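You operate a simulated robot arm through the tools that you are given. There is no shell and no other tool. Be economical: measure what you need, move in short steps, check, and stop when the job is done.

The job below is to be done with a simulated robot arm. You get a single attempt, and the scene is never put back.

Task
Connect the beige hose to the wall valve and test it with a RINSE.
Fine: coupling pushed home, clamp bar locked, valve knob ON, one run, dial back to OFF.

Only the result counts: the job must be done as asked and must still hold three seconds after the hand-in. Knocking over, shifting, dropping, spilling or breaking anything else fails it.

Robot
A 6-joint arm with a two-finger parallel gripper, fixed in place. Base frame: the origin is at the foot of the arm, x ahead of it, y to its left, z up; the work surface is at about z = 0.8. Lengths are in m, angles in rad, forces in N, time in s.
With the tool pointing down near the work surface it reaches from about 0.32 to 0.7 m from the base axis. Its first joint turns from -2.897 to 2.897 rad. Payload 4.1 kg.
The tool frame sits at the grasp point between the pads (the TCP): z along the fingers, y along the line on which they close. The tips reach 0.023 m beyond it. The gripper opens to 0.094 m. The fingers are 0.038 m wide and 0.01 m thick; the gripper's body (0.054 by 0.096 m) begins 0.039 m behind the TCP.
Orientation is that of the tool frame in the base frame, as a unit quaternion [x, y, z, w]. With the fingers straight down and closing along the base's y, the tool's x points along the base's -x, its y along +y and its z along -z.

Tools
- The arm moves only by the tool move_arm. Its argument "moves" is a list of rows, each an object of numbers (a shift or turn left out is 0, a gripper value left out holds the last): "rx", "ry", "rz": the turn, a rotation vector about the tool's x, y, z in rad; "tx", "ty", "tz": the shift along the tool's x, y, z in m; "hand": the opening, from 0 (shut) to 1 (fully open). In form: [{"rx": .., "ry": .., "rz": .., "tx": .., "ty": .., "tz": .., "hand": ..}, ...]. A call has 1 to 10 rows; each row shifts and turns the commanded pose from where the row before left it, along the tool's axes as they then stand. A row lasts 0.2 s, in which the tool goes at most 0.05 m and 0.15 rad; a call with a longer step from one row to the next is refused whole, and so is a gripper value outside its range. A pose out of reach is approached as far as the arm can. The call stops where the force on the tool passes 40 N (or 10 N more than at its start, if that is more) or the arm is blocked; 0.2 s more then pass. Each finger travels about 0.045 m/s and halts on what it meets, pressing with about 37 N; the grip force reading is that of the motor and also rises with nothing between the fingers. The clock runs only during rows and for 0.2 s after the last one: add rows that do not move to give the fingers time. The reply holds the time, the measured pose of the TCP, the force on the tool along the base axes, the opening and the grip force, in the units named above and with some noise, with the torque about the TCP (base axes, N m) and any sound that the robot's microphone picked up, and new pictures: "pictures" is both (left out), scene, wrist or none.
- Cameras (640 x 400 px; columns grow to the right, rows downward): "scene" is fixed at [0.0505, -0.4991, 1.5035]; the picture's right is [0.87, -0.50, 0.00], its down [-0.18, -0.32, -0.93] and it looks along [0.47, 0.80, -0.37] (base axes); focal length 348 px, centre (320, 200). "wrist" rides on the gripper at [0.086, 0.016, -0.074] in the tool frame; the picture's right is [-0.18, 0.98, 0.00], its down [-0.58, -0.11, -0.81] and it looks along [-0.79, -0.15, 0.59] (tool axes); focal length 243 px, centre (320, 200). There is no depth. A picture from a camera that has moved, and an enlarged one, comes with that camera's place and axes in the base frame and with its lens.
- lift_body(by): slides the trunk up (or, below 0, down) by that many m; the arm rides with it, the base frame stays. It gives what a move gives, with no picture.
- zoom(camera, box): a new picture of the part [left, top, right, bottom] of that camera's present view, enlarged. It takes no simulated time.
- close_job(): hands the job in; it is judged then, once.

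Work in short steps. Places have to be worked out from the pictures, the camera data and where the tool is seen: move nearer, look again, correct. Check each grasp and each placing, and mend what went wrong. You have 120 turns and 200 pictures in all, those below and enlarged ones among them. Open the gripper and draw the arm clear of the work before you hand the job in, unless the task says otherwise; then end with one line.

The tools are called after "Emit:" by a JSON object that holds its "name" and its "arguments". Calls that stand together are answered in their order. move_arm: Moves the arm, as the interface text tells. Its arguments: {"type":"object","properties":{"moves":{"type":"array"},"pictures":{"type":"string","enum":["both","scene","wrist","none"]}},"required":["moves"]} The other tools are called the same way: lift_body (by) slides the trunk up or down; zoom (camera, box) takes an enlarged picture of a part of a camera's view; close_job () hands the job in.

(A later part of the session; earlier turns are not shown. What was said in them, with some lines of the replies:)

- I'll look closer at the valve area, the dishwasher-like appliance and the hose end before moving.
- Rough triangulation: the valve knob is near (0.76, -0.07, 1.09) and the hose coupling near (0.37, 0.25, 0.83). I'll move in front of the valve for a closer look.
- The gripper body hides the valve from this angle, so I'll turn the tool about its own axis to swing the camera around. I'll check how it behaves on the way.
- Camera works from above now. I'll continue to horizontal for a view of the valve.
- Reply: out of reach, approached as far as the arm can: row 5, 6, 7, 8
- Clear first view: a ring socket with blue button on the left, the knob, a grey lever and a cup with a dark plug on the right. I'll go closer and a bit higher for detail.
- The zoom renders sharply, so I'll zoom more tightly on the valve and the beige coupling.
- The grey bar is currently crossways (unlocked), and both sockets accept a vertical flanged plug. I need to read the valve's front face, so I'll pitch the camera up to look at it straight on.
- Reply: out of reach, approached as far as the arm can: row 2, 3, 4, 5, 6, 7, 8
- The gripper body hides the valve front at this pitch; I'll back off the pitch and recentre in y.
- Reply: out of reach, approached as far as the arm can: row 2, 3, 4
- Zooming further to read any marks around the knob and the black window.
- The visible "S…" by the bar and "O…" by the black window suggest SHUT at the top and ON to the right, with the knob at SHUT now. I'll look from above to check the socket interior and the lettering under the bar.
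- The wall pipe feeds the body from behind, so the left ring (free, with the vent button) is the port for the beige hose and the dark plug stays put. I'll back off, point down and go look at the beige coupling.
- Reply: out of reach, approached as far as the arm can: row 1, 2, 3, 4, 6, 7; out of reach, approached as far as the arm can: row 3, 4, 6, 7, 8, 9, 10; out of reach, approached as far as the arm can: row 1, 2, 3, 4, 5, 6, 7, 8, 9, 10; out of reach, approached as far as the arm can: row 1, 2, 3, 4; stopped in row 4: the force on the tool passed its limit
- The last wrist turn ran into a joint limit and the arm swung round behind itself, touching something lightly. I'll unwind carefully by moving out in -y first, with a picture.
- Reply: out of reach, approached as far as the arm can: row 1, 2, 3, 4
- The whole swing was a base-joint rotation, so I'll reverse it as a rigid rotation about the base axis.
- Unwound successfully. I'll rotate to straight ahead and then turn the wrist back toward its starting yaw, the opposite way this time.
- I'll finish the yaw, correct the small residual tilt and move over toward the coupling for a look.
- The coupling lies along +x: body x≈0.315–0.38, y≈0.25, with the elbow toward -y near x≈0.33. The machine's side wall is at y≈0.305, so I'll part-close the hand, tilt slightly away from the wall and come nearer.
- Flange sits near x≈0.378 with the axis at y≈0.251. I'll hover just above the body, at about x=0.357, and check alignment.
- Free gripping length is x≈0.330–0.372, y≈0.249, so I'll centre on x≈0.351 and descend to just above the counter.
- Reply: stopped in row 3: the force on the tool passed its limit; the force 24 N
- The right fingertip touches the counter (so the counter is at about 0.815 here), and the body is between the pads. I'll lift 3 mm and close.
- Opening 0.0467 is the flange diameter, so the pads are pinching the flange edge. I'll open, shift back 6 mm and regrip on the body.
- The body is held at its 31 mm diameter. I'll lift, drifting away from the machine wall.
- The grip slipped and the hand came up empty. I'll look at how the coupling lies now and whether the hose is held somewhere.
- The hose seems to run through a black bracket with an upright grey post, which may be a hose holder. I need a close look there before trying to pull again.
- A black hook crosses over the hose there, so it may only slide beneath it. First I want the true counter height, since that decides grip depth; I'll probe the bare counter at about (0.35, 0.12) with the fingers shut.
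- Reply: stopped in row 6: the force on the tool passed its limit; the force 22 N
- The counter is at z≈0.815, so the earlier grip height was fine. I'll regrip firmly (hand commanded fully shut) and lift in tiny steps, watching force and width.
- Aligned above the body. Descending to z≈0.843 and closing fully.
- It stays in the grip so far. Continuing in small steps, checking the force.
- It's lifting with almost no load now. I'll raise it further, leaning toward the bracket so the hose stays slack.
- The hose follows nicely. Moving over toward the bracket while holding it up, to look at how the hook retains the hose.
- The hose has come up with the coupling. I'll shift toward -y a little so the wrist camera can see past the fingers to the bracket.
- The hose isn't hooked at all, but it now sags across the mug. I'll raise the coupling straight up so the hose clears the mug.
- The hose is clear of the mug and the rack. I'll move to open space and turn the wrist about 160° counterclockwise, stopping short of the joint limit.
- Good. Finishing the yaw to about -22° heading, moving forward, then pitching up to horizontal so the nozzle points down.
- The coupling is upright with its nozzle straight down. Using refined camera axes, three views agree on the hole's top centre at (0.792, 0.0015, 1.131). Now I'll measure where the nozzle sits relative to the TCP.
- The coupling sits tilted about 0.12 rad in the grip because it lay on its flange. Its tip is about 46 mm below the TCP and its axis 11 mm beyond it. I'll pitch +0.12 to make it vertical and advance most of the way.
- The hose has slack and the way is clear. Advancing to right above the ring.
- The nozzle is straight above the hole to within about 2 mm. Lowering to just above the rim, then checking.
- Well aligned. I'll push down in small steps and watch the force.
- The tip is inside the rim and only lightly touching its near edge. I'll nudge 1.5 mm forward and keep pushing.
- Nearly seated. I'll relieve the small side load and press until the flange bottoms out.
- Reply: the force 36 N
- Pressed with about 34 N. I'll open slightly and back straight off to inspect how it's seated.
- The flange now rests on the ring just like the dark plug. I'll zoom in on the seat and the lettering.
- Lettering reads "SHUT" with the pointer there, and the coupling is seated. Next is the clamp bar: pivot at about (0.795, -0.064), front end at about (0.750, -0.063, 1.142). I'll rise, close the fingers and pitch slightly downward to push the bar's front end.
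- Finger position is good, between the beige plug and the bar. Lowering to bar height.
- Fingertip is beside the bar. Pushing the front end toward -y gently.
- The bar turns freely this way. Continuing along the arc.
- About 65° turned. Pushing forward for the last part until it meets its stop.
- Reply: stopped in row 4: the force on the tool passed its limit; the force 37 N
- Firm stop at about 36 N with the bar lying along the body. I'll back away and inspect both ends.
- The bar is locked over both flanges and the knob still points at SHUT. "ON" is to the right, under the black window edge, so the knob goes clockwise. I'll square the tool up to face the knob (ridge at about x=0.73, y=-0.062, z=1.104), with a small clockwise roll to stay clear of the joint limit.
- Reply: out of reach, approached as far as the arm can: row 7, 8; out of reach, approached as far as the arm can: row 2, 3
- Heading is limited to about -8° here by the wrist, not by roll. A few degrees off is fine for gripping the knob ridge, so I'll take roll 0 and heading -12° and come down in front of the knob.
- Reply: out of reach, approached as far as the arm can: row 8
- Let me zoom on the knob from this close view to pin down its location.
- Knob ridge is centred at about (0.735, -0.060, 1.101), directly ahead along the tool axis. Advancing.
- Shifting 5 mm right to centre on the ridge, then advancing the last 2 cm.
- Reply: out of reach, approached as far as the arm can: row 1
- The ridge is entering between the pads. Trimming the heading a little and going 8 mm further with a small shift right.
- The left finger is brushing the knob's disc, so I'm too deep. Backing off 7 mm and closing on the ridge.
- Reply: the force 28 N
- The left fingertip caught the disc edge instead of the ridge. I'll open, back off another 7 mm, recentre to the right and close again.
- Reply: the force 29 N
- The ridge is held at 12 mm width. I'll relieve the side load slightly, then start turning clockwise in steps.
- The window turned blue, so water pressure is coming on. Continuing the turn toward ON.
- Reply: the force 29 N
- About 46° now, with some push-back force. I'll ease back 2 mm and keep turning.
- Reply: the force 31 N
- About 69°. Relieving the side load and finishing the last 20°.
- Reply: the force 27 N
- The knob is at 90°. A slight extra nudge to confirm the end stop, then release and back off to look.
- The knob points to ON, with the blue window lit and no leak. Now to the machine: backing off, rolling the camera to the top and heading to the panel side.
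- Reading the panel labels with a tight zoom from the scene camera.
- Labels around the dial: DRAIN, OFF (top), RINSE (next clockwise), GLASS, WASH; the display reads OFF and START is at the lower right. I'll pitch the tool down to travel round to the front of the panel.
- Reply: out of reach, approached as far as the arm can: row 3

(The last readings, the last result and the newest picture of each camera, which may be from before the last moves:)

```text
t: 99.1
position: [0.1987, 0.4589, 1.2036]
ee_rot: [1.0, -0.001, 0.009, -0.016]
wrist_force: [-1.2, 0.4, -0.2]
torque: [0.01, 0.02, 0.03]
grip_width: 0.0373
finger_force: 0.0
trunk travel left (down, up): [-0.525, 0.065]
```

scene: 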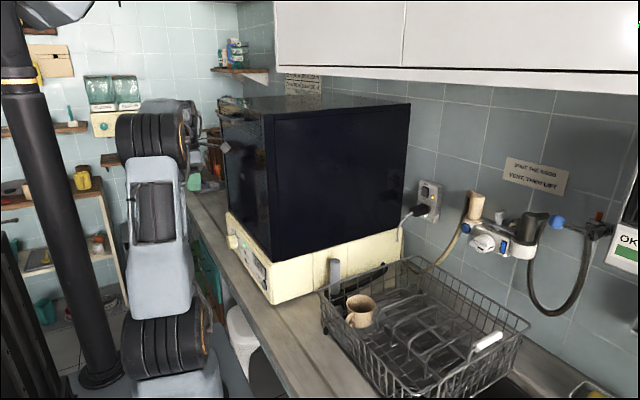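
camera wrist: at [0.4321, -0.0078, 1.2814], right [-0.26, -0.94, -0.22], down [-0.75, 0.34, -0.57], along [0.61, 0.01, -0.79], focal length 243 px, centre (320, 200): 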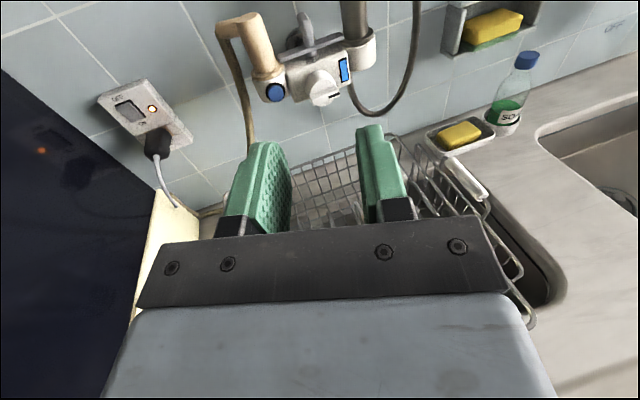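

In front of the machine now. Pitching the tool up toward the panel for a frontal view.

Emit:
{"name": "move_arm", "arguments": {"moves": [{"ry": 0.15}, {"ry": 0.15}, {"ry": 0.15}, {"ry": 0.15}, {"ry": 0.15}, {"ry": 0.15}, {"ry": 0.15}, {"ry": 0.15}, {"ry": 0.15}, {"ry": 0.15}], "pictures": "both"}}

```text
t: 101.3
position: [0.2003, 0.4586, 1.203]
ee_rot: [0.725, -0.011, 0.689, -0.012]
wrist_force: [0.5, -0.1, 0.5]
torque: [-0.03, -0.01, 0.02]
grip_width: 0.0376
finger_force: 0.2
trunk travel left (down, up): [-0.525, 0.065]
camera wrist: at [0.1302, 0.4393, 1.2925], right [-0.01, -0.98, -0.21], down [-0.83, 0.13, -0.54], along [0.55, 0.17, -0.82], focal length 243 px, centre (320, 200)
```

scene: 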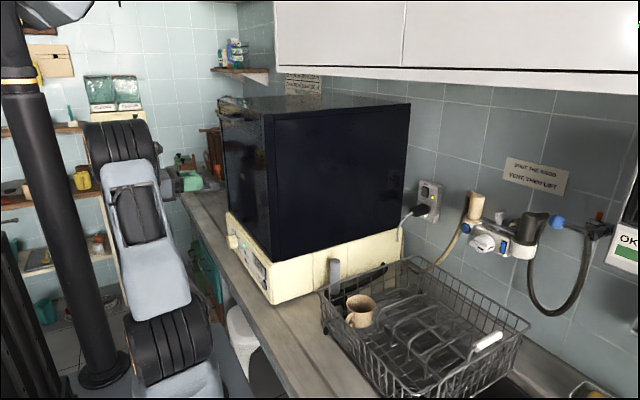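
wrist: 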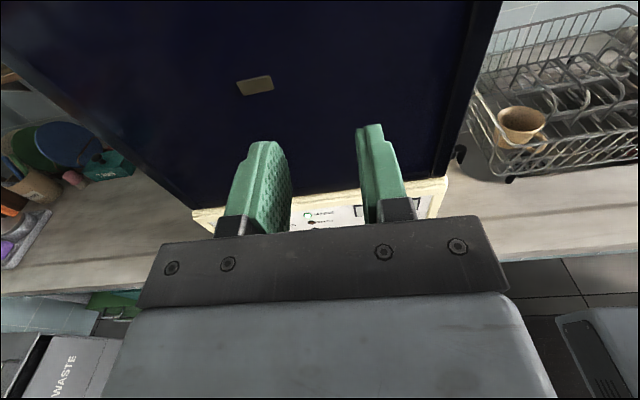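

The panel is lower; I'll slide the trunk down 0.15 m, which keeps the arm posture.

Emit:
{"name": "lift_body", "arguments": {"by": -0.15}}

Emit:
{"name": "zoom", "arguments": {"camera": "wrist", "box": [120, 20, 520, 230]}}

```text
t: 103.1
position: [0.2011, 0.4575, 1.0526]
ee_rot: [0.725, -0.011, 0.688, -0.011]
wrist_force: [-0.9, -0.1, 0.2]
torque: [-0.01, 0.05, 0.0]
grip_width: 0.0375
finger_force: 0.0
trunk travel left (down, up): [-0.375, 0.215]
```

```text
1.60 times, centred on (320, 125) of wrist
camera zoom: at [0.1306, 0.4391, 1.1429], right [-0.01, -0.98, -0.21], down [-0.84, 0.13, -0.54], along [0.55, 0.17, -0.82], focal length 388 px, centre (320, 320)
```

zoom: 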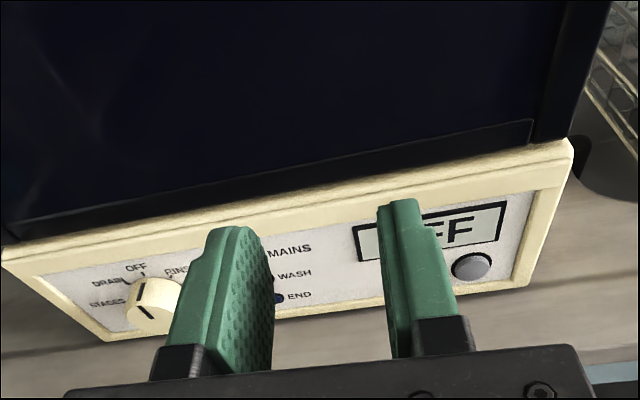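

Triangulated: dial front at about (0.325, 0.630, 0.909), START at about (0.350, 0.364, 0.867). I'll move left in front of the dial and look closely.

Emit:
{"name": "move_arm", "arguments": {"moves": [{"rz": -0.031, "ry": 0.05}, {"ty": -0.04, "tx": -0.005}, {"ty": -0.04, "tx": -0.005}, {"ty": -0.04, "tx": -0.01}, {"ty": -0.04, "tx": -0.01}], "pictures": "none"}}

Emit:
{"name": "zoom", "arguments": {"camera": "wrist", "box": [200, 40, 520, 240]}}

```text
t: 104.3
position: [0.2021, 0.6203, 1.0207]
ee_rot: [0.708, 0.001, 0.706, 0.0]
wrist_force: [0.2, 0.1, -0.7]
torque: [-0.01, 0.02, 0.02]
grip_width: 0.0379
finger_force: 0.0
trunk travel left (down, up): [-0.375, 0.215]
```

```text
2.00 times, centred on (360, 140) of wrist
camera zoom: at [0.1273, 0.6041, 1.1082], right [0.0, -0.98, -0.18], down [-0.81, 0.11, -0.58], along [0.59, 0.15, -0.79], focal length 485 px, centre (240, 320)
```

zoom: 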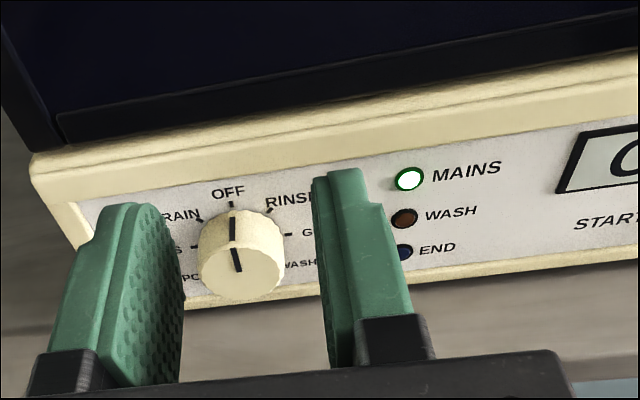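

The positions are 45° apart: OFF at 12 o'clock, RINSE at 45° clockwise. I'll lower in front of the dial to refine its centre.

Emit:
{"name": "move_arm", "arguments": {"moves": [{"tx": -0.03, "ty": -0.01, "tz": 0.01, "hand": 0.8}, {"tx": -0.03, "ty": -0.01, "tz": 0.01, "hand": 0.8}, {"tx": -0.03, "tz": 0.01, "hand": 0.8}, {"hand": 0.8}], "pictures": "none"}}

Emit:
{"name": "zoom", "arguments": {"camera": "wrist", "box": [220, 20, 460, 180]}}

Emit:
{"name": "zoom", "arguments": {"camera": "scene", "box": [212, 215, 272, 265]}}

```text
t: 105.3
position: [0.2318, 0.6394, 0.9336]
ee_rot: [0.707, 0.0, 0.707, 0.0]
wrist_force: [0.6, 0.3, 0.1]
torque: [0.01, 0.04, -0.06]
grip_width: 0.0754
finger_force: 0.0
trunk travel left (down, up): [-0.375, 0.215]
```

```text
2.50 times, centred on (340, 100) of wrist
camera zoom: at [0.1559, 0.6243, 1.0208], right [0.0, -0.98, -0.18], down [-0.81, 0.11, -0.58], along [0.59, 0.15, -0.79], focal length 606 px, centre (270, 450)
```

zoom: 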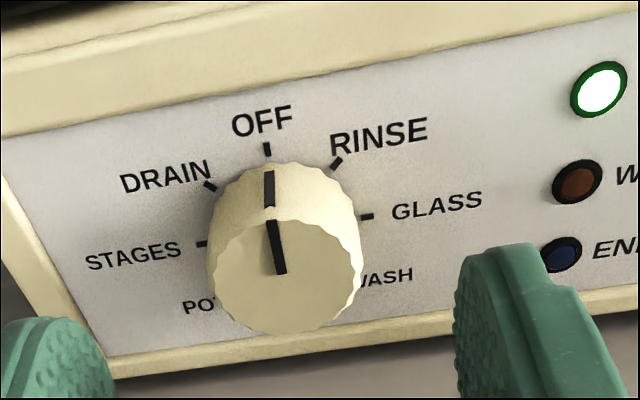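

```text
8.00 times, centred on (242, 240) of scene
camera zoom: at [0.0505, -0.4991, 1.5035], right [0.87, -0.5, 0.0], down [-0.18, -0.32, -0.93], along [0.47, 0.8, -0.37], focal length 2786 px, centre (944, -120)
```

zoom: 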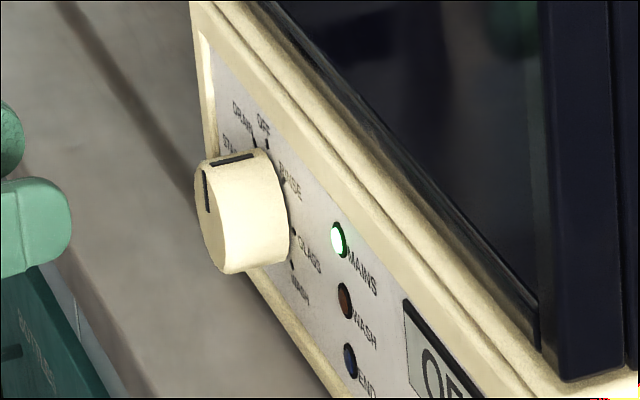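

Dial centre refined to (0.326, 0.642, 0.891), about 49 mm across with its axis along x. Lowering to it and moving in with open fingers.

Emit:
{"name": "move_arm", "arguments": {"moves": [{"tx": -0.0426, "ty": -0.0026}, {"tz": 0.04}, {"tz": 0.03}, {"tz": 0.015}], "pictures": "wrist"}}

Emit:
{"name": "zoom", "arguments": {"camera": "scene", "box": [212, 215, 272, 265]}}

```text
t: 106.3
position: [0.3159, 0.641, 0.8876]
ee_rot: [0.708, 0.0, 0.707, 0.0]
wrist_force: [0.0, 0.1, 1.1]
torque: [-0.01, -0.01, 0.0]
grip_width: 0.0752
finger_force: 0.1
trunk travel left (down, up): [-0.375, 0.215]
camera wrist: at [0.2416, 0.6255, 0.9762], right [0.0, -0.98, -0.18], down [-0.81, 0.11, -0.58], along [0.59, 0.15, -0.79], focal length 243 px, centre (320, 200)
```

wrist: 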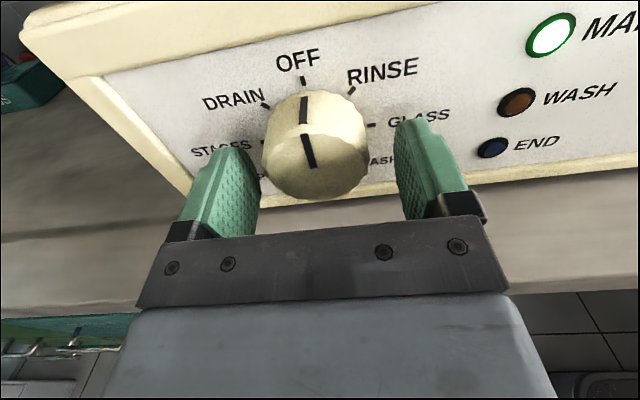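

```text
8.00 times, centred on (242, 240) of scene
camera zoom: at [0.0505, -0.4991, 1.5035], right [0.87, -0.5, 0.0], down [-0.18, -0.32, -0.93], along [0.47, 0.8, -0.37], focal length 2786 px, centre (944, -120)
```

zoom: 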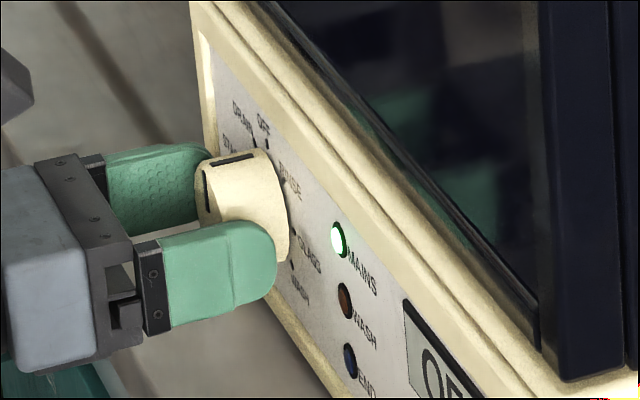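

Positioned. Raising 3 mm, moving 4 mm in and closing on the dial.

Emit:
{"name": "move_arm", "arguments": {"moves": [{"tx": 0.003, "tz": 0.004}, {"hand": 0.4}, {"hand": 0.3}, {"hand": 0.3}, {"hand": 0.3}], "pictures": "wrist"}}

```text
t: 107.5
position: [0.3213, 0.6437, 0.8911]
ee_rot: [0.708, 0.001, 0.707, -0.001]
wrist_force: [7.2, 16.5, 2.8]
torque: [0.07, -0.02, 0.97]
grip_width: 0.0529
finger_force: 45.4
trunk travel left (down, up): [-0.375, 0.215]
camera wrist: at [0.246, 0.6274, 0.9791], right [0.0, -0.98, -0.18], down [-0.81, 0.11, -0.58], along [0.59, 0.15, -0.79], focal length 243 px, centre (320, 200)
```

wrist: 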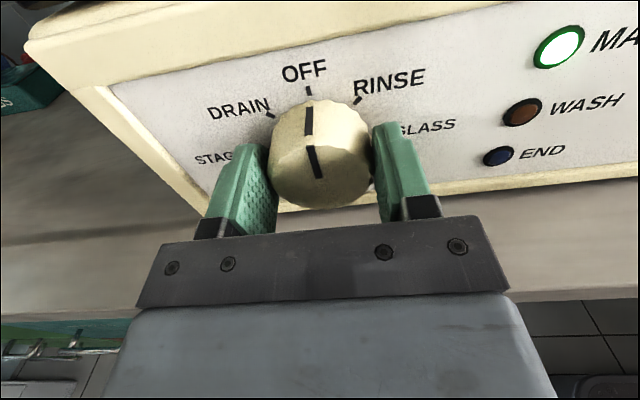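

Gripped at 53 mm. Relieving the side force and turning 45° clockwise.

Emit:
{"name": "move_arm", "arguments": {"moves": [{"ty": -0.0025}, {"rz": 0.13}, {"rz": 0.13}, {"rz": 0.13}, {"rz": 0.13}, {"rz": 0.13}, {"rz": 0.135}], "pictures": "wrist"}}

Emit:
{"name": "zoom", "arguments": {"camera": "scene", "box": [215, 215, 285, 295]}}

```text
t: 109.1
position: [0.3202, 0.6414, 0.8906]
ee_rot: [0.654, -0.271, 0.652, -0.269]
wrist_force: [0.0, -13.1, -10.2]
torque: [-0.05, 0.32, -0.05]
grip_width: 0.0526
finger_force: 44.5
trunk travel left (down, up): [-0.375, 0.215]
camera wrist: at [0.2456, 0.5696, 0.9417], right [-0.01, -0.56, -0.83], down [-0.81, 0.49, -0.33], along [0.59, 0.66, -0.46], focal length 243 px, centre (320, 200)
```

wrist: 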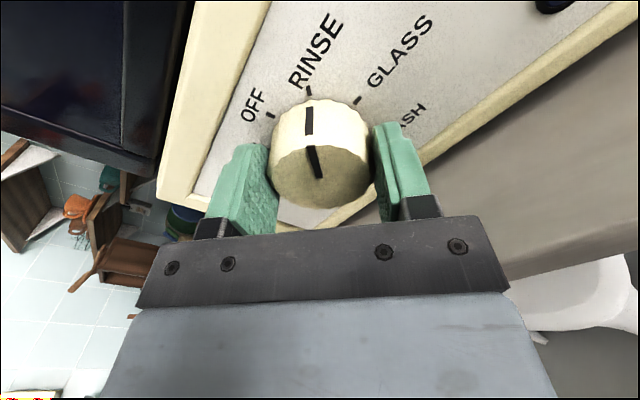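

```text
5.00 times, centred on (250, 255) of scene
camera zoom: at [0.0505, -0.4991, 1.5035], right [0.87, -0.5, 0.0], down [-0.18, -0.32, -0.93], along [0.47, 0.8, -0.37], focal length 1741 px, centre (670, -75)
```

zoom: 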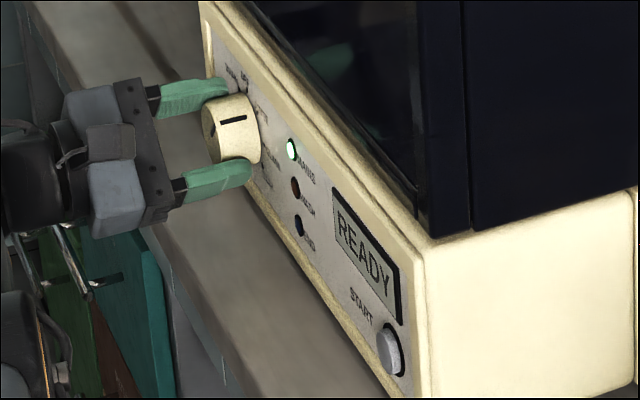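

The pointer is on RINSE and the display shows READY. Releasing and backing off.

Emit:
{"name": "move_arm", "arguments": {"moves": [{"hand": 0.8}, {"hand": 0.8}, {"tz": -0.03, "hand": 0.8}, {"tz": -0.045}, {"rz": -0.13}, {"rz": -0.13}, {"rz": -0.13}, {"rz": -0.13}, {"rz": -0.13}, {"rz": -0.135}], "pictures": "none"}}

Emit:
{"name": "zoom", "arguments": {"camera": "wrist", "box": [220, 20, 460, 180]}}

Emit:
{"name": "zoom", "arguments": {"camera": "scene", "box": [215, 215, 285, 295]}}

```text
t: 111.3
position: [0.2439, 0.6419, 0.8924]
ee_rot: [0.708, 0.0, 0.706, 0.001]
wrist_force: [-0.1, -0.9, 1.1]
torque: [-0.01, -0.02, 0.02]
grip_width: 0.0753
finger_force: 0.0
trunk travel left (down, up): [-0.375, 0.215]
```

```text
2.50 times, centred on (340, 100) of wrist
camera zoom: at [0.1697, 0.6269, 0.98], right [0.0, -0.98, -0.18], down [-0.81, 0.11, -0.58], along [0.59, 0.15, -0.79], focal length 606 px, centre (270, 450)
```

zoom: 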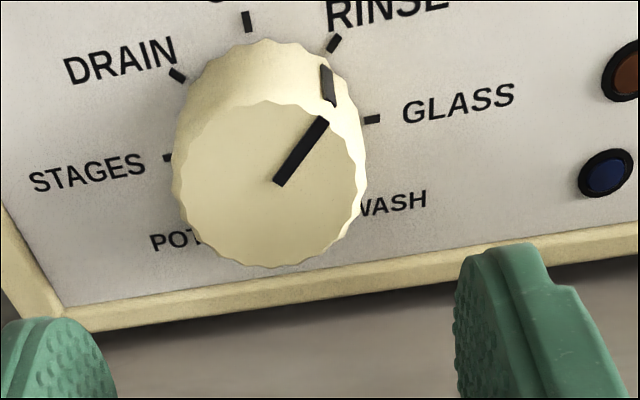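

```text
5.00 times, centred on (250, 255) of scene
camera zoom: at [0.0505, -0.4991, 1.5035], right [0.87, -0.5, 0.0], down [-0.18, -0.32, -0.93], along [0.47, 0.8, -0.37], focal length 1741 px, centre (670, -75)
```

zoom: 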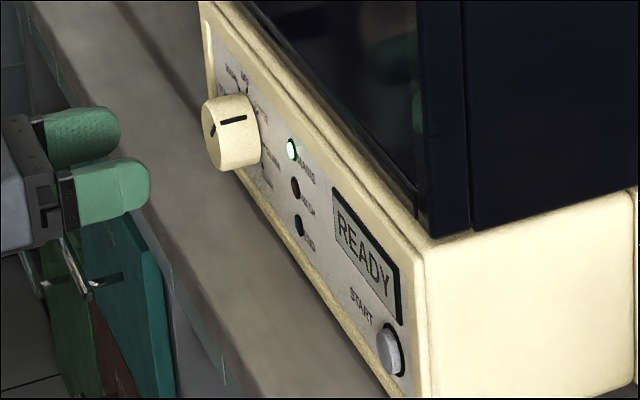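

Dial rests on RINSE. Moving right toward START with the fingers closed.

Emit:
{"name": "move_arm", "arguments": {"moves": [{"ty": 0.04, "tx": 0.01, "hand": 0.0}, {"ty": 0.04, "tx": 0.01, "hand": 0.0}, {"ty": 0.04, "tx": 0.01}, {"ty": 0.04, "tx": 0.01}, {"ty": 0.04}, {"ty": 0.04}, {"ty": 0.03}], "pictures": "none"}}

Emit:
{"name": "zoom", "arguments": {"camera": "wrist", "box": [200, 20, 460, 200]}}

Emit:
{"name": "zoom", "arguments": {"camera": "scene", "box": [235, 240, 305, 310]}}

```text
t: 112.9
position: [0.2449, 0.3726, 0.933]
ee_rot: [0.707, 0.0, 0.707, 0.0]
wrist_force: [0.1, -0.1, -0.7]
torque: [0.0, 0.04, 0.01]
grip_width: 0.0
finger_force: 36.5
trunk travel left (down, up): [-0.375, 0.215]
```

```text
2.22 times, centred on (330, 110) of wrist
camera zoom: at [0.1701, 0.3568, 1.0204], right [0.0, -0.98, -0.18], down [-0.81, 0.11, -0.58], along [0.59, 0.15, -0.79], focal length 539 px, centre (298, 400)
```

zoom: 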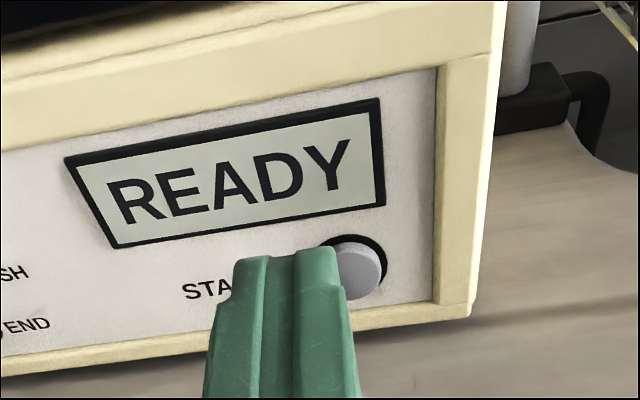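

```text
5.71 times, centred on (270, 275) of scene
camera zoom: at [0.0505, -0.4991, 1.5035], right [0.87, -0.5, 0.0], down [-0.18, -0.32, -0.93], along [0.47, 0.8, -0.37], focal length 1990 px, centre (606, -229)
```

zoom: 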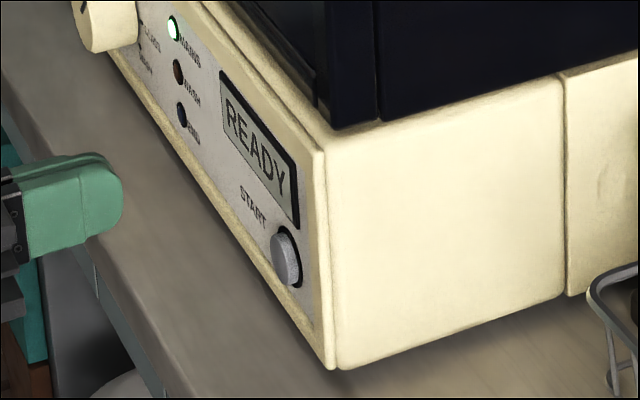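

START centre: about (0.351, 0.3585, 0.867). Lining up the closed fingertips in front of it.

Emit:
{"name": "move_arm", "arguments": {"moves": [{"tx": -0.035, "ty": 0.007}, {"tx": -0.031, "ty": 0.007}, {"tz": 0.03}, {"tz": 0.025}], "pictures": "none"}}

Emit:
{"name": "zoom", "arguments": {"camera": "wrist", "box": [220, 40, 440, 190]}}

Emit:
{"name": "zoom", "arguments": {"camera": "scene", "box": [235, 240, 305, 310]}}

```text
t: 113.9
position: [0.2994, 0.3602, 0.8649]
ee_rot: [0.707, 0.0, 0.707, 0.0]
wrist_force: [-0.7, 0.4, 0.0]
torque: [0.01, -0.04, 0.0]
grip_width: 0.0
finger_force: 37.3
trunk travel left (down, up): [-0.375, 0.215]
```

```text
2.67 times, centred on (330, 115) of wrist
camera zoom: at [0.2245, 0.3439, 0.9523], right [0.0, -0.98, -0.18], down [-0.81, 0.11, -0.58], along [0.59, 0.15, -0.79], focal length 647 px, centre (293, 427)
```

zoom: 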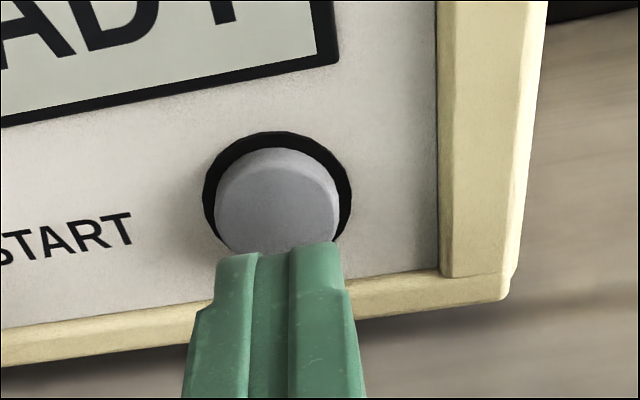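

```text
5.71 times, centred on (270, 275) of scene
camera zoom: at [0.0505, -0.4991, 1.5035], right [0.87, -0.5, 0.0], down [-0.18, -0.32, -0.93], along [0.47, 0.8, -0.37], focal length 1990 px, centre (606, -229)
```

zoom: 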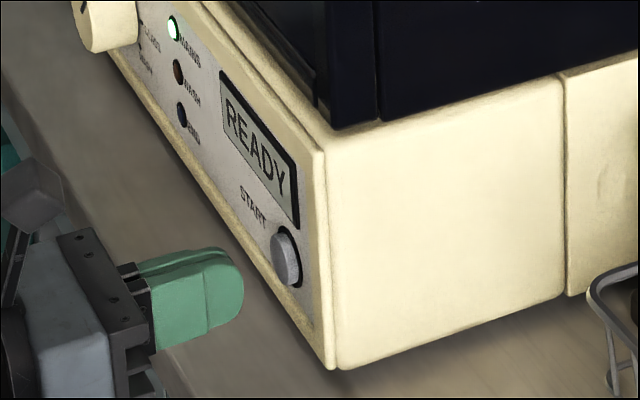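

Raising a little and pressing START gently.

Emit:
{"name": "move_arm", "arguments": {"moves": [{"tx": 0.008, "ty": -0.0015}, {"tz": 0.012}, {"tz": 0.006}, {"tz": 0.004}, {"tz": 0.003}], "pictures": "none"}}

Emit:
{"name": "zoom", "arguments": {"camera": "scene", "box": [225, 220, 305, 310]}}

```text
t: 115.1
position: [0.3246, 0.3597, 0.8746]
ee_rot: [0.708, 0.001, 0.706, -0.001]
wrist_force: [-1.0, -0.6, 0.5]
torque: [-0.02, -0.03, -0.02]
grip_width: 0.0
finger_force: 37.1
trunk travel left (down, up): [-0.375, 0.215]
```

```text
4.44 times, centred on (265, 265) of scene
camera zoom: at [0.0505, -0.4991, 1.5035], right [0.87, -0.5, 0.0], down [-0.18, -0.32, -0.93], along [0.47, 0.8, -0.37], focal length 1548 px, centre (564, -89)
```

zoom: 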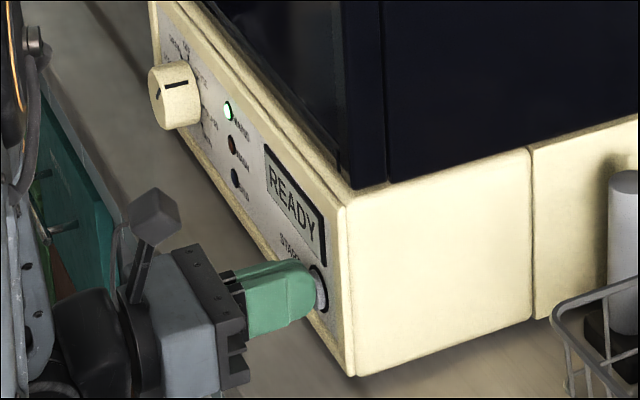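

Not touching yet; continuing in small steps.

Emit:
{"name": "move_arm", "arguments": {"moves": [{"tz": 0.003}, {"tz": 0.003}, {"tz": 0.003}], "pictures": "none"}}

Emit:
{"name": "zoom", "arguments": {"camera": "scene", "box": [225, 220, 305, 310]}}

```text
t: 115.9
position: [0.3316, 0.3595, 0.8731]
ee_rot: [0.708, 0.001, 0.706, 0.001]
wrist_force: [-18.4, -5.6, -3.6]
torque: [-0.04, 0.17, -0.15]
grip_width: 0.0
finger_force: 37.5
trunk travel left (down, up): [-0.375, 0.215]
heard: click
```

```text
4.44 times, centred on (265, 265) of scene
camera zoom: at [0.0505, -0.4991, 1.5035], right [0.87, -0.5, 0.0], down [-0.18, -0.32, -0.93], along [0.47, 0.8, -0.37], focal length 1548 px, centre (564, -89)
```

zoom: 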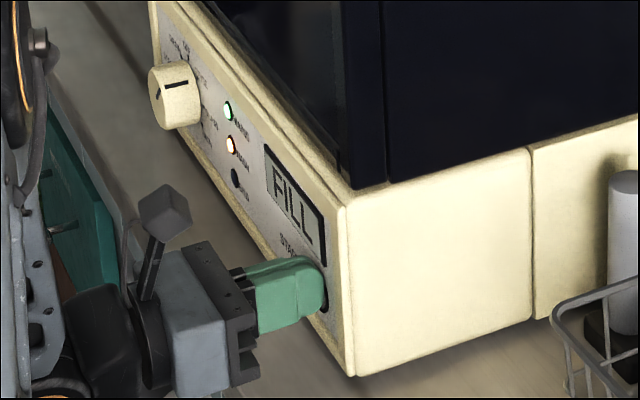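

Click heard: the display shows FILL and the WASH lamp is on. I'll back off the button and let the run proceed.

Emit:
{"name": "move_arm", "arguments": {"moves": [{"tz": -0.02}, {"tz": -0.04}, {"tz": -0.02}, {}, {}, {}, {}, {}, {}, {}], "pictures": "none"}}

Emit:
{"name": "move_arm", "arguments": {"moves": [{}, {}, {}, {}, {}, {}, {}, {}, {}, {}], "pictures": "none"}}

Emit:
{"name": "zoom", "arguments": {"camera": "scene", "box": [225, 220, 305, 310]}}

Emit:
{"name": "zoom", "arguments": {"camera": "scene", "box": [430, 180, 550, 270]}}

```text
t: 118.1
position: [0.255, 0.3589, 0.8743]
ee_rot: [0.708, 0.001, 0.706, -0.001]
wrist_force: [0.1, -0.4, -0.1]
torque: [-0.05, 0.04, -0.01]
grip_width: 0.0
finger_force: 36.8
trunk travel left (down, up): [-0.375, 0.215]
```

```text
t: 120.3
position: [0.2542, 0.3586, 0.8725]
ee_rot: [0.707, 0.0, 0.707, 0.0]
wrist_force: [1.2, 0.4, -0.4]
torque: [0.01, 0.0, 0.0]
grip_width: 0.0
finger_force: 36.9
trunk travel left (down, up): [-0.375, 0.215]
```

```text
4.44 times, centred on (265, 265) of scene
camera zoom: at [0.0505, -0.4991, 1.5035], right [0.87, -0.5, 0.0], down [-0.18, -0.32, -0.93], along [0.47, 0.8, -0.37], focal length 1548 px, centre (564, -89)
```

zoom: 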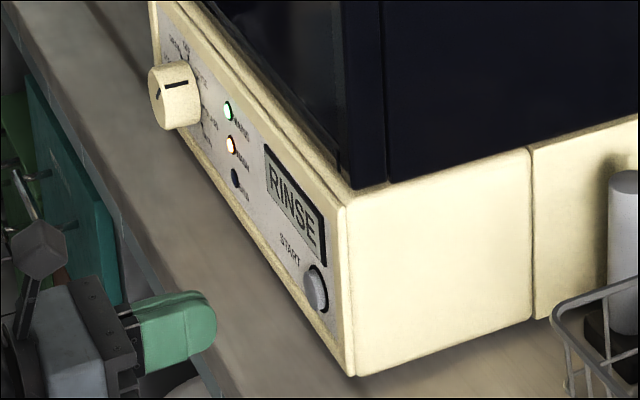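

```text
4.44 times, centred on (490, 225) of scene
camera zoom: at [0.0505, -0.4991, 1.5035], right [0.87, -0.5, 0.0], down [-0.18, -0.32, -0.93], along [0.47, 0.8, -0.37], focal length 1548 px, centre (-436, 89)
```

zoom: 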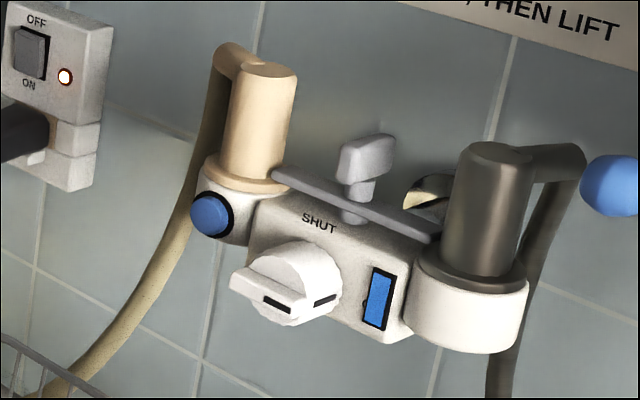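

It now shows RINSE and the connection is dry and holding. While the run proceeds I'll move back toward the dial, opening the hand.

Emit:
{"name": "move_arm", "arguments": {"moves": [{"ty": -0.04, "hand": 0.8}, {"ty": -0.04, "tx": 0.005, "hand": 0.8}, {"ty": -0.04, "tx": 0.005, "hand": 0.8}, {"ty": -0.04, "tx": 0.005}, {"ty": -0.04, "tx": 0.004}, {"ty": -0.04}, {"ty": -0.042}, {}, {}, {}], "pictures": "none"}}

Emit:
{"name": "move_arm", "arguments": {"moves": [{}, {}, {}, {}, {}, {}, {}, {}, {}, {}], "pictures": "none"}}

Emit:
{"name": "zoom", "arguments": {"camera": "scene", "box": [225, 220, 305, 310]}}

```text
t: 122.5
position: [0.2549, 0.6411, 0.8946]
ee_rot: [0.707, -0.001, 0.707, 0.001]
wrist_force: [0.7, 0.0, -0.3]
torque: [0.0, 0.02, 0.04]
grip_width: 0.0754
finger_force: 0.1
trunk travel left (down, up): [-0.375, 0.215]
```

```text
t: 124.7
position: [0.2544, 0.6403, 0.8932]
ee_rot: [0.707, 0.0, 0.707, 0.0]
wrist_force: [0.4, 0.2, -0.2]
torque: [0.01, 0.0, 0.01]
grip_width: 0.0755
finger_force: 0.1
trunk travel left (down, up): [-0.375, 0.215]
```

```text
4.44 times, centred on (265, 265) of scene
camera zoom: at [0.0505, -0.4991, 1.5035], right [0.87, -0.5, 0.0], down [-0.18, -0.32, -0.93], along [0.47, 0.8, -0.37], focal length 1548 px, centre (564, -89)
```

zoom: 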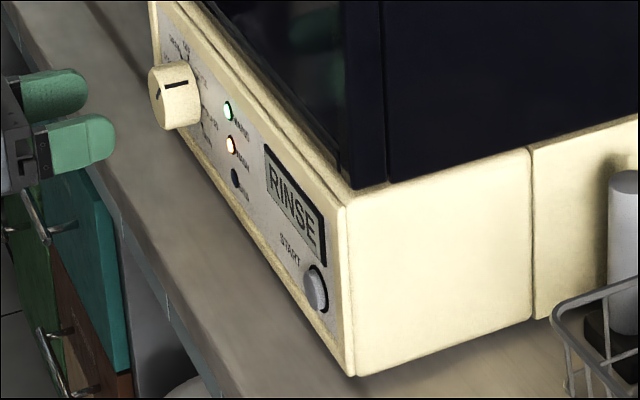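

Still rinsing. Meanwhile I'll pre-roll the hand 45° so it can turn the dial back, and wait.

Emit:
{"name": "move_arm", "arguments": {"moves": [{"rz": 0.13}, {"rz": 0.13}, {"rz": 0.13}, {"rz": 0.13}, {"rz": 0.13}, {"rz": 0.135}, {}, {}, {}, {}], "pictures": "none"}}

Emit:
{"name": "move_arm", "arguments": {"moves": [{}, {}, {}, {}, {}, {}, {}, {}, {}, {}], "pictures": "none"}}

Emit:
{"name": "move_arm", "arguments": {"moves": [{}, {}, {}, {}, {}, {}, {}, {}, {}, {}], "pictures": "none"}}

Emit:
{"name": "zoom", "arguments": {"camera": "scene", "box": [225, 220, 305, 310]}}

```text
t: 126.9
position: [0.2538, 0.6411, 0.8946]
ee_rot: [0.654, -0.271, 0.652, -0.27]
wrist_force: [0.3, 0.1, -0.3]
torque: [-0.01, 0.0, 0.02]
grip_width: 0.0752
finger_force: 0.0
trunk travel left (down, up): [-0.375, 0.215]
```

```text
t: 129.1
position: [0.2541, 0.6427, 0.894]
ee_rot: [0.654, -0.271, 0.652, -0.27]
wrist_force: [0.1, -0.3, 0.4]
torque: [-0.04, 0.03, 0.0]
grip_width: 0.0752
finger_force: 0.0
trunk travel left (down, up): [-0.375, 0.215]
```

```text
t: 131.3
position: [0.2542, 0.6407, 0.8946]
ee_rot: [0.654, -0.272, 0.653, -0.269]
wrist_force: [0.7, 0.1, 0.2]
torque: [-0.02, 0.0, 0.02]
grip_width: 0.0752
finger_force: 0.1
trunk travel left (down, up): [-0.375, 0.215]
```

```text
4.44 times, centred on (265, 265) of scene
camera zoom: at [0.0505, -0.4991, 1.5035], right [0.87, -0.5, 0.0], down [-0.18, -0.32, -0.93], along [0.47, 0.8, -0.37], focal length 1548 px, centre (564, -89)
```

zoom: 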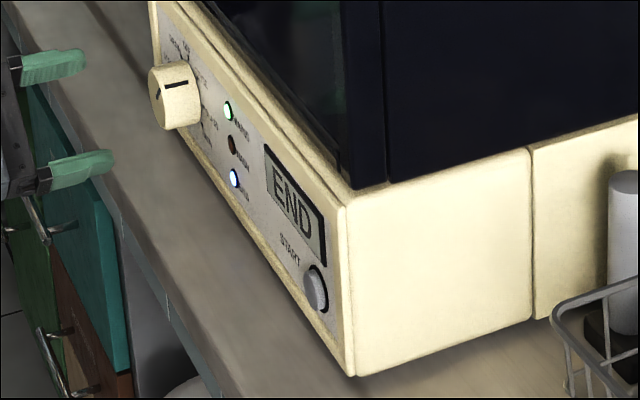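

END is displayed. Moving in on the dial again and gripping it.

Emit:
{"name": "move_arm", "arguments": {"moves": [{"tx": -0.003}, {"tz": 0.035}, {"tz": 0.032}, {"hand": 0.4}, {"hand": 0.3}, {"hand": 0.3}, {"hand": 0.3}], "pictures": "wrist"}}

```text
t: 132.9
position: [0.3203, 0.6432, 0.8894]
ee_rot: [0.655, -0.272, 0.653, -0.267]
wrist_force: [-4.6, -16.0, -15.9]
torque: [-0.04, 0.1, -0.6]
grip_width: 0.0526
finger_force: 44.9
trunk travel left (down, up): [-0.375, 0.215]
camera wrist: at [0.246, 0.5714, 0.9405], right [-0.01, -0.57, -0.82], down [-0.81, 0.49, -0.33], along [0.59, 0.66, -0.46], focal length 243 px, centre (320, 200)
```

wrist: 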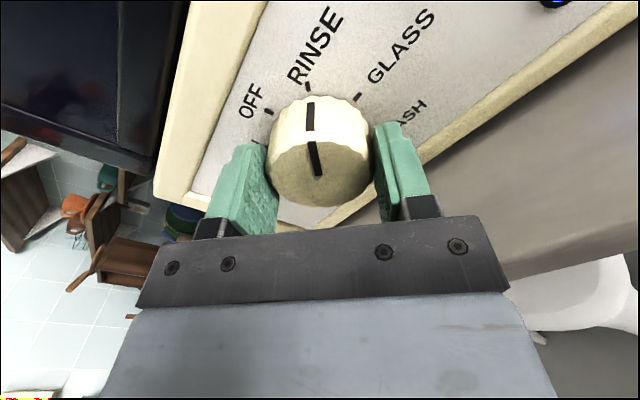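

Gripped. Relieving the load and turning 45° counterclockwise to OFF.

Emit:
{"name": "move_arm", "arguments": {"moves": [{"ty": 0.0025}, {"rz": -0.13}, {"rz": -0.13}, {"rz": -0.13}, {"rz": -0.13}, {"rz": -0.13}, {"rz": -0.135}], "pictures": "wrist"}}

Emit:
{"name": "zoom", "arguments": {"camera": "scene", "box": [225, 220, 305, 310]}}

```text
t: 134.5
position: [0.321, 0.642, 0.8895]
ee_rot: [0.708, 0.001, 0.706, 0.001]
wrist_force: [2.1, 3.6, -4.6]
torque: [-0.02, 0.76, -0.15]
grip_width: 0.0527
finger_force: 44.8
trunk travel left (down, up): [-0.375, 0.215]
camera wrist: at [0.2461, 0.6278, 0.977], right [0.0, -0.98, -0.18], down [-0.81, 0.11, -0.58], along [0.59, 0.15, -0.79], focal length 243 px, centre (320, 200)
```

wrist: 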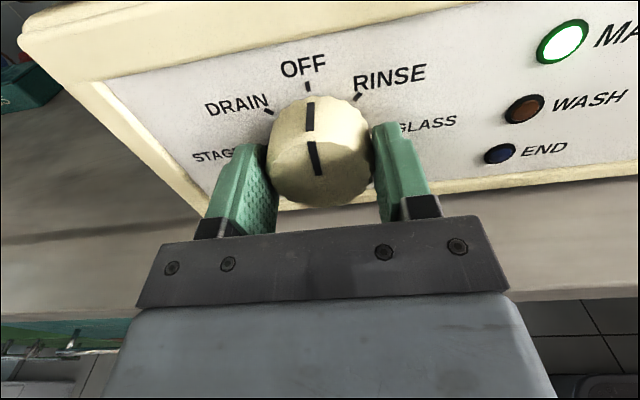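

```text
4.44 times, centred on (265, 265) of scene
camera zoom: at [0.0505, -0.4991, 1.5035], right [0.87, -0.5, 0.0], down [-0.18, -0.32, -0.93], along [0.47, 0.8, -0.37], focal length 1548 px, centre (564, -89)
```

zoom: 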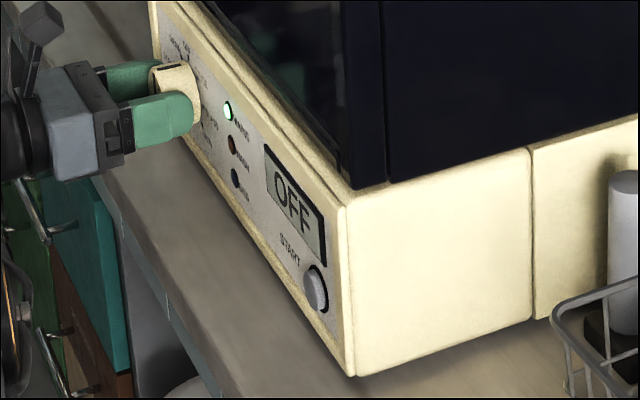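

The dial and the display are back at OFF. Opening, backing away and doing a final check.

Emit:
{"name": "move_arm", "arguments": {"moves": [{"hand": 0.8}, {"hand": 0.8}, {"tz": -0.03, "hand": 0.8}, {"tz": -0.045, "hand": 1.0}, {"tz": -0.03, "tx": 0.02, "hand": 1.0}, {"tx": 0.04}, {"tx": 0.04}], "pictures": "both"}}

Emit:
{"name": "zoom", "arguments": {"camera": "scene", "box": [215, 215, 295, 305]}}

Emit:
{"name": "zoom", "arguments": {"camera": "scene", "box": [320, 180, 560, 360]}}

```text
t: 136.1
position: [0.2161, 0.6419, 0.9902]
ee_rot: [0.708, -0.001, 0.706, 0.001]
wrist_force: [-0.3, 0.4, 1.2]
torque: [0.01, 0.02, -0.02]
grip_width: 0.0941
finger_force: 0.1
trunk travel left (down, up): [-0.375, 0.215]
camera wrist: at [0.1403, 0.6272, 1.0777], right [0.0, -0.98, -0.18], down [-0.81, 0.11, -0.58], along [0.59, 0.15, -0.79], focal length 243 px, centre (320, 200)
```

scene: 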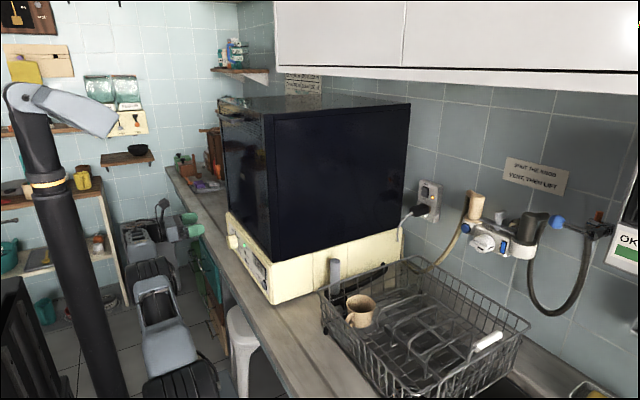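
wrist: 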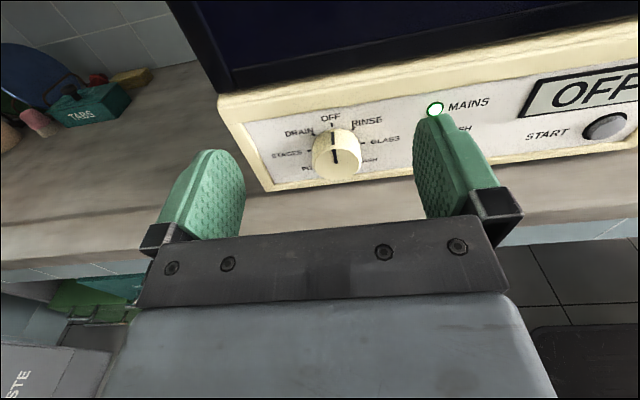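

```text
4.44 times, centred on (255, 260) of scene
camera zoom: at [0.0505, -0.4991, 1.5035], right [0.87, -0.5, 0.0], down [-0.18, -0.32, -0.93], along [0.47, 0.8, -0.37], focal length 1548 px, centre (609, -67)
```

zoom: 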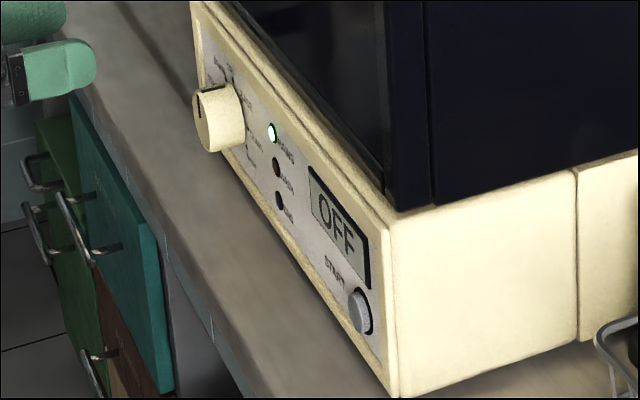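

```text
2.22 times, centred on (440, 270) of scene
camera zoom: at [0.0505, -0.4991, 1.5035], right [0.87, -0.5, 0.0], down [-0.18, -0.32, -0.93], along [0.47, 0.8, -0.37], focal length 774 px, centre (53, 44)
```

zoom: 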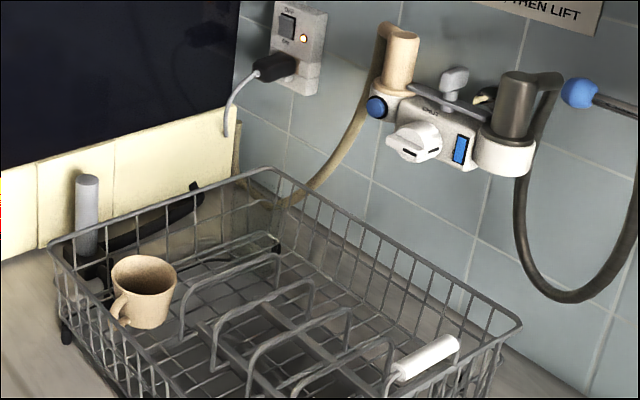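

Everything is in the asked state: coupling seated, bar locked, knob ON, one RINSE finished, dial at OFF, mug and rack undisturbed, and the arm clear with the gripper open. Handing in.

Emit:
{"name": "close_job", "arguments": {}}

```text
The job is handed in.
```

The beige hose is connected and tested: its coupling is pushed home in the wall valve's left port, the clamp bar is locked, the knob is ON, one RINSE ran through to END, and the dial is back at OFF.
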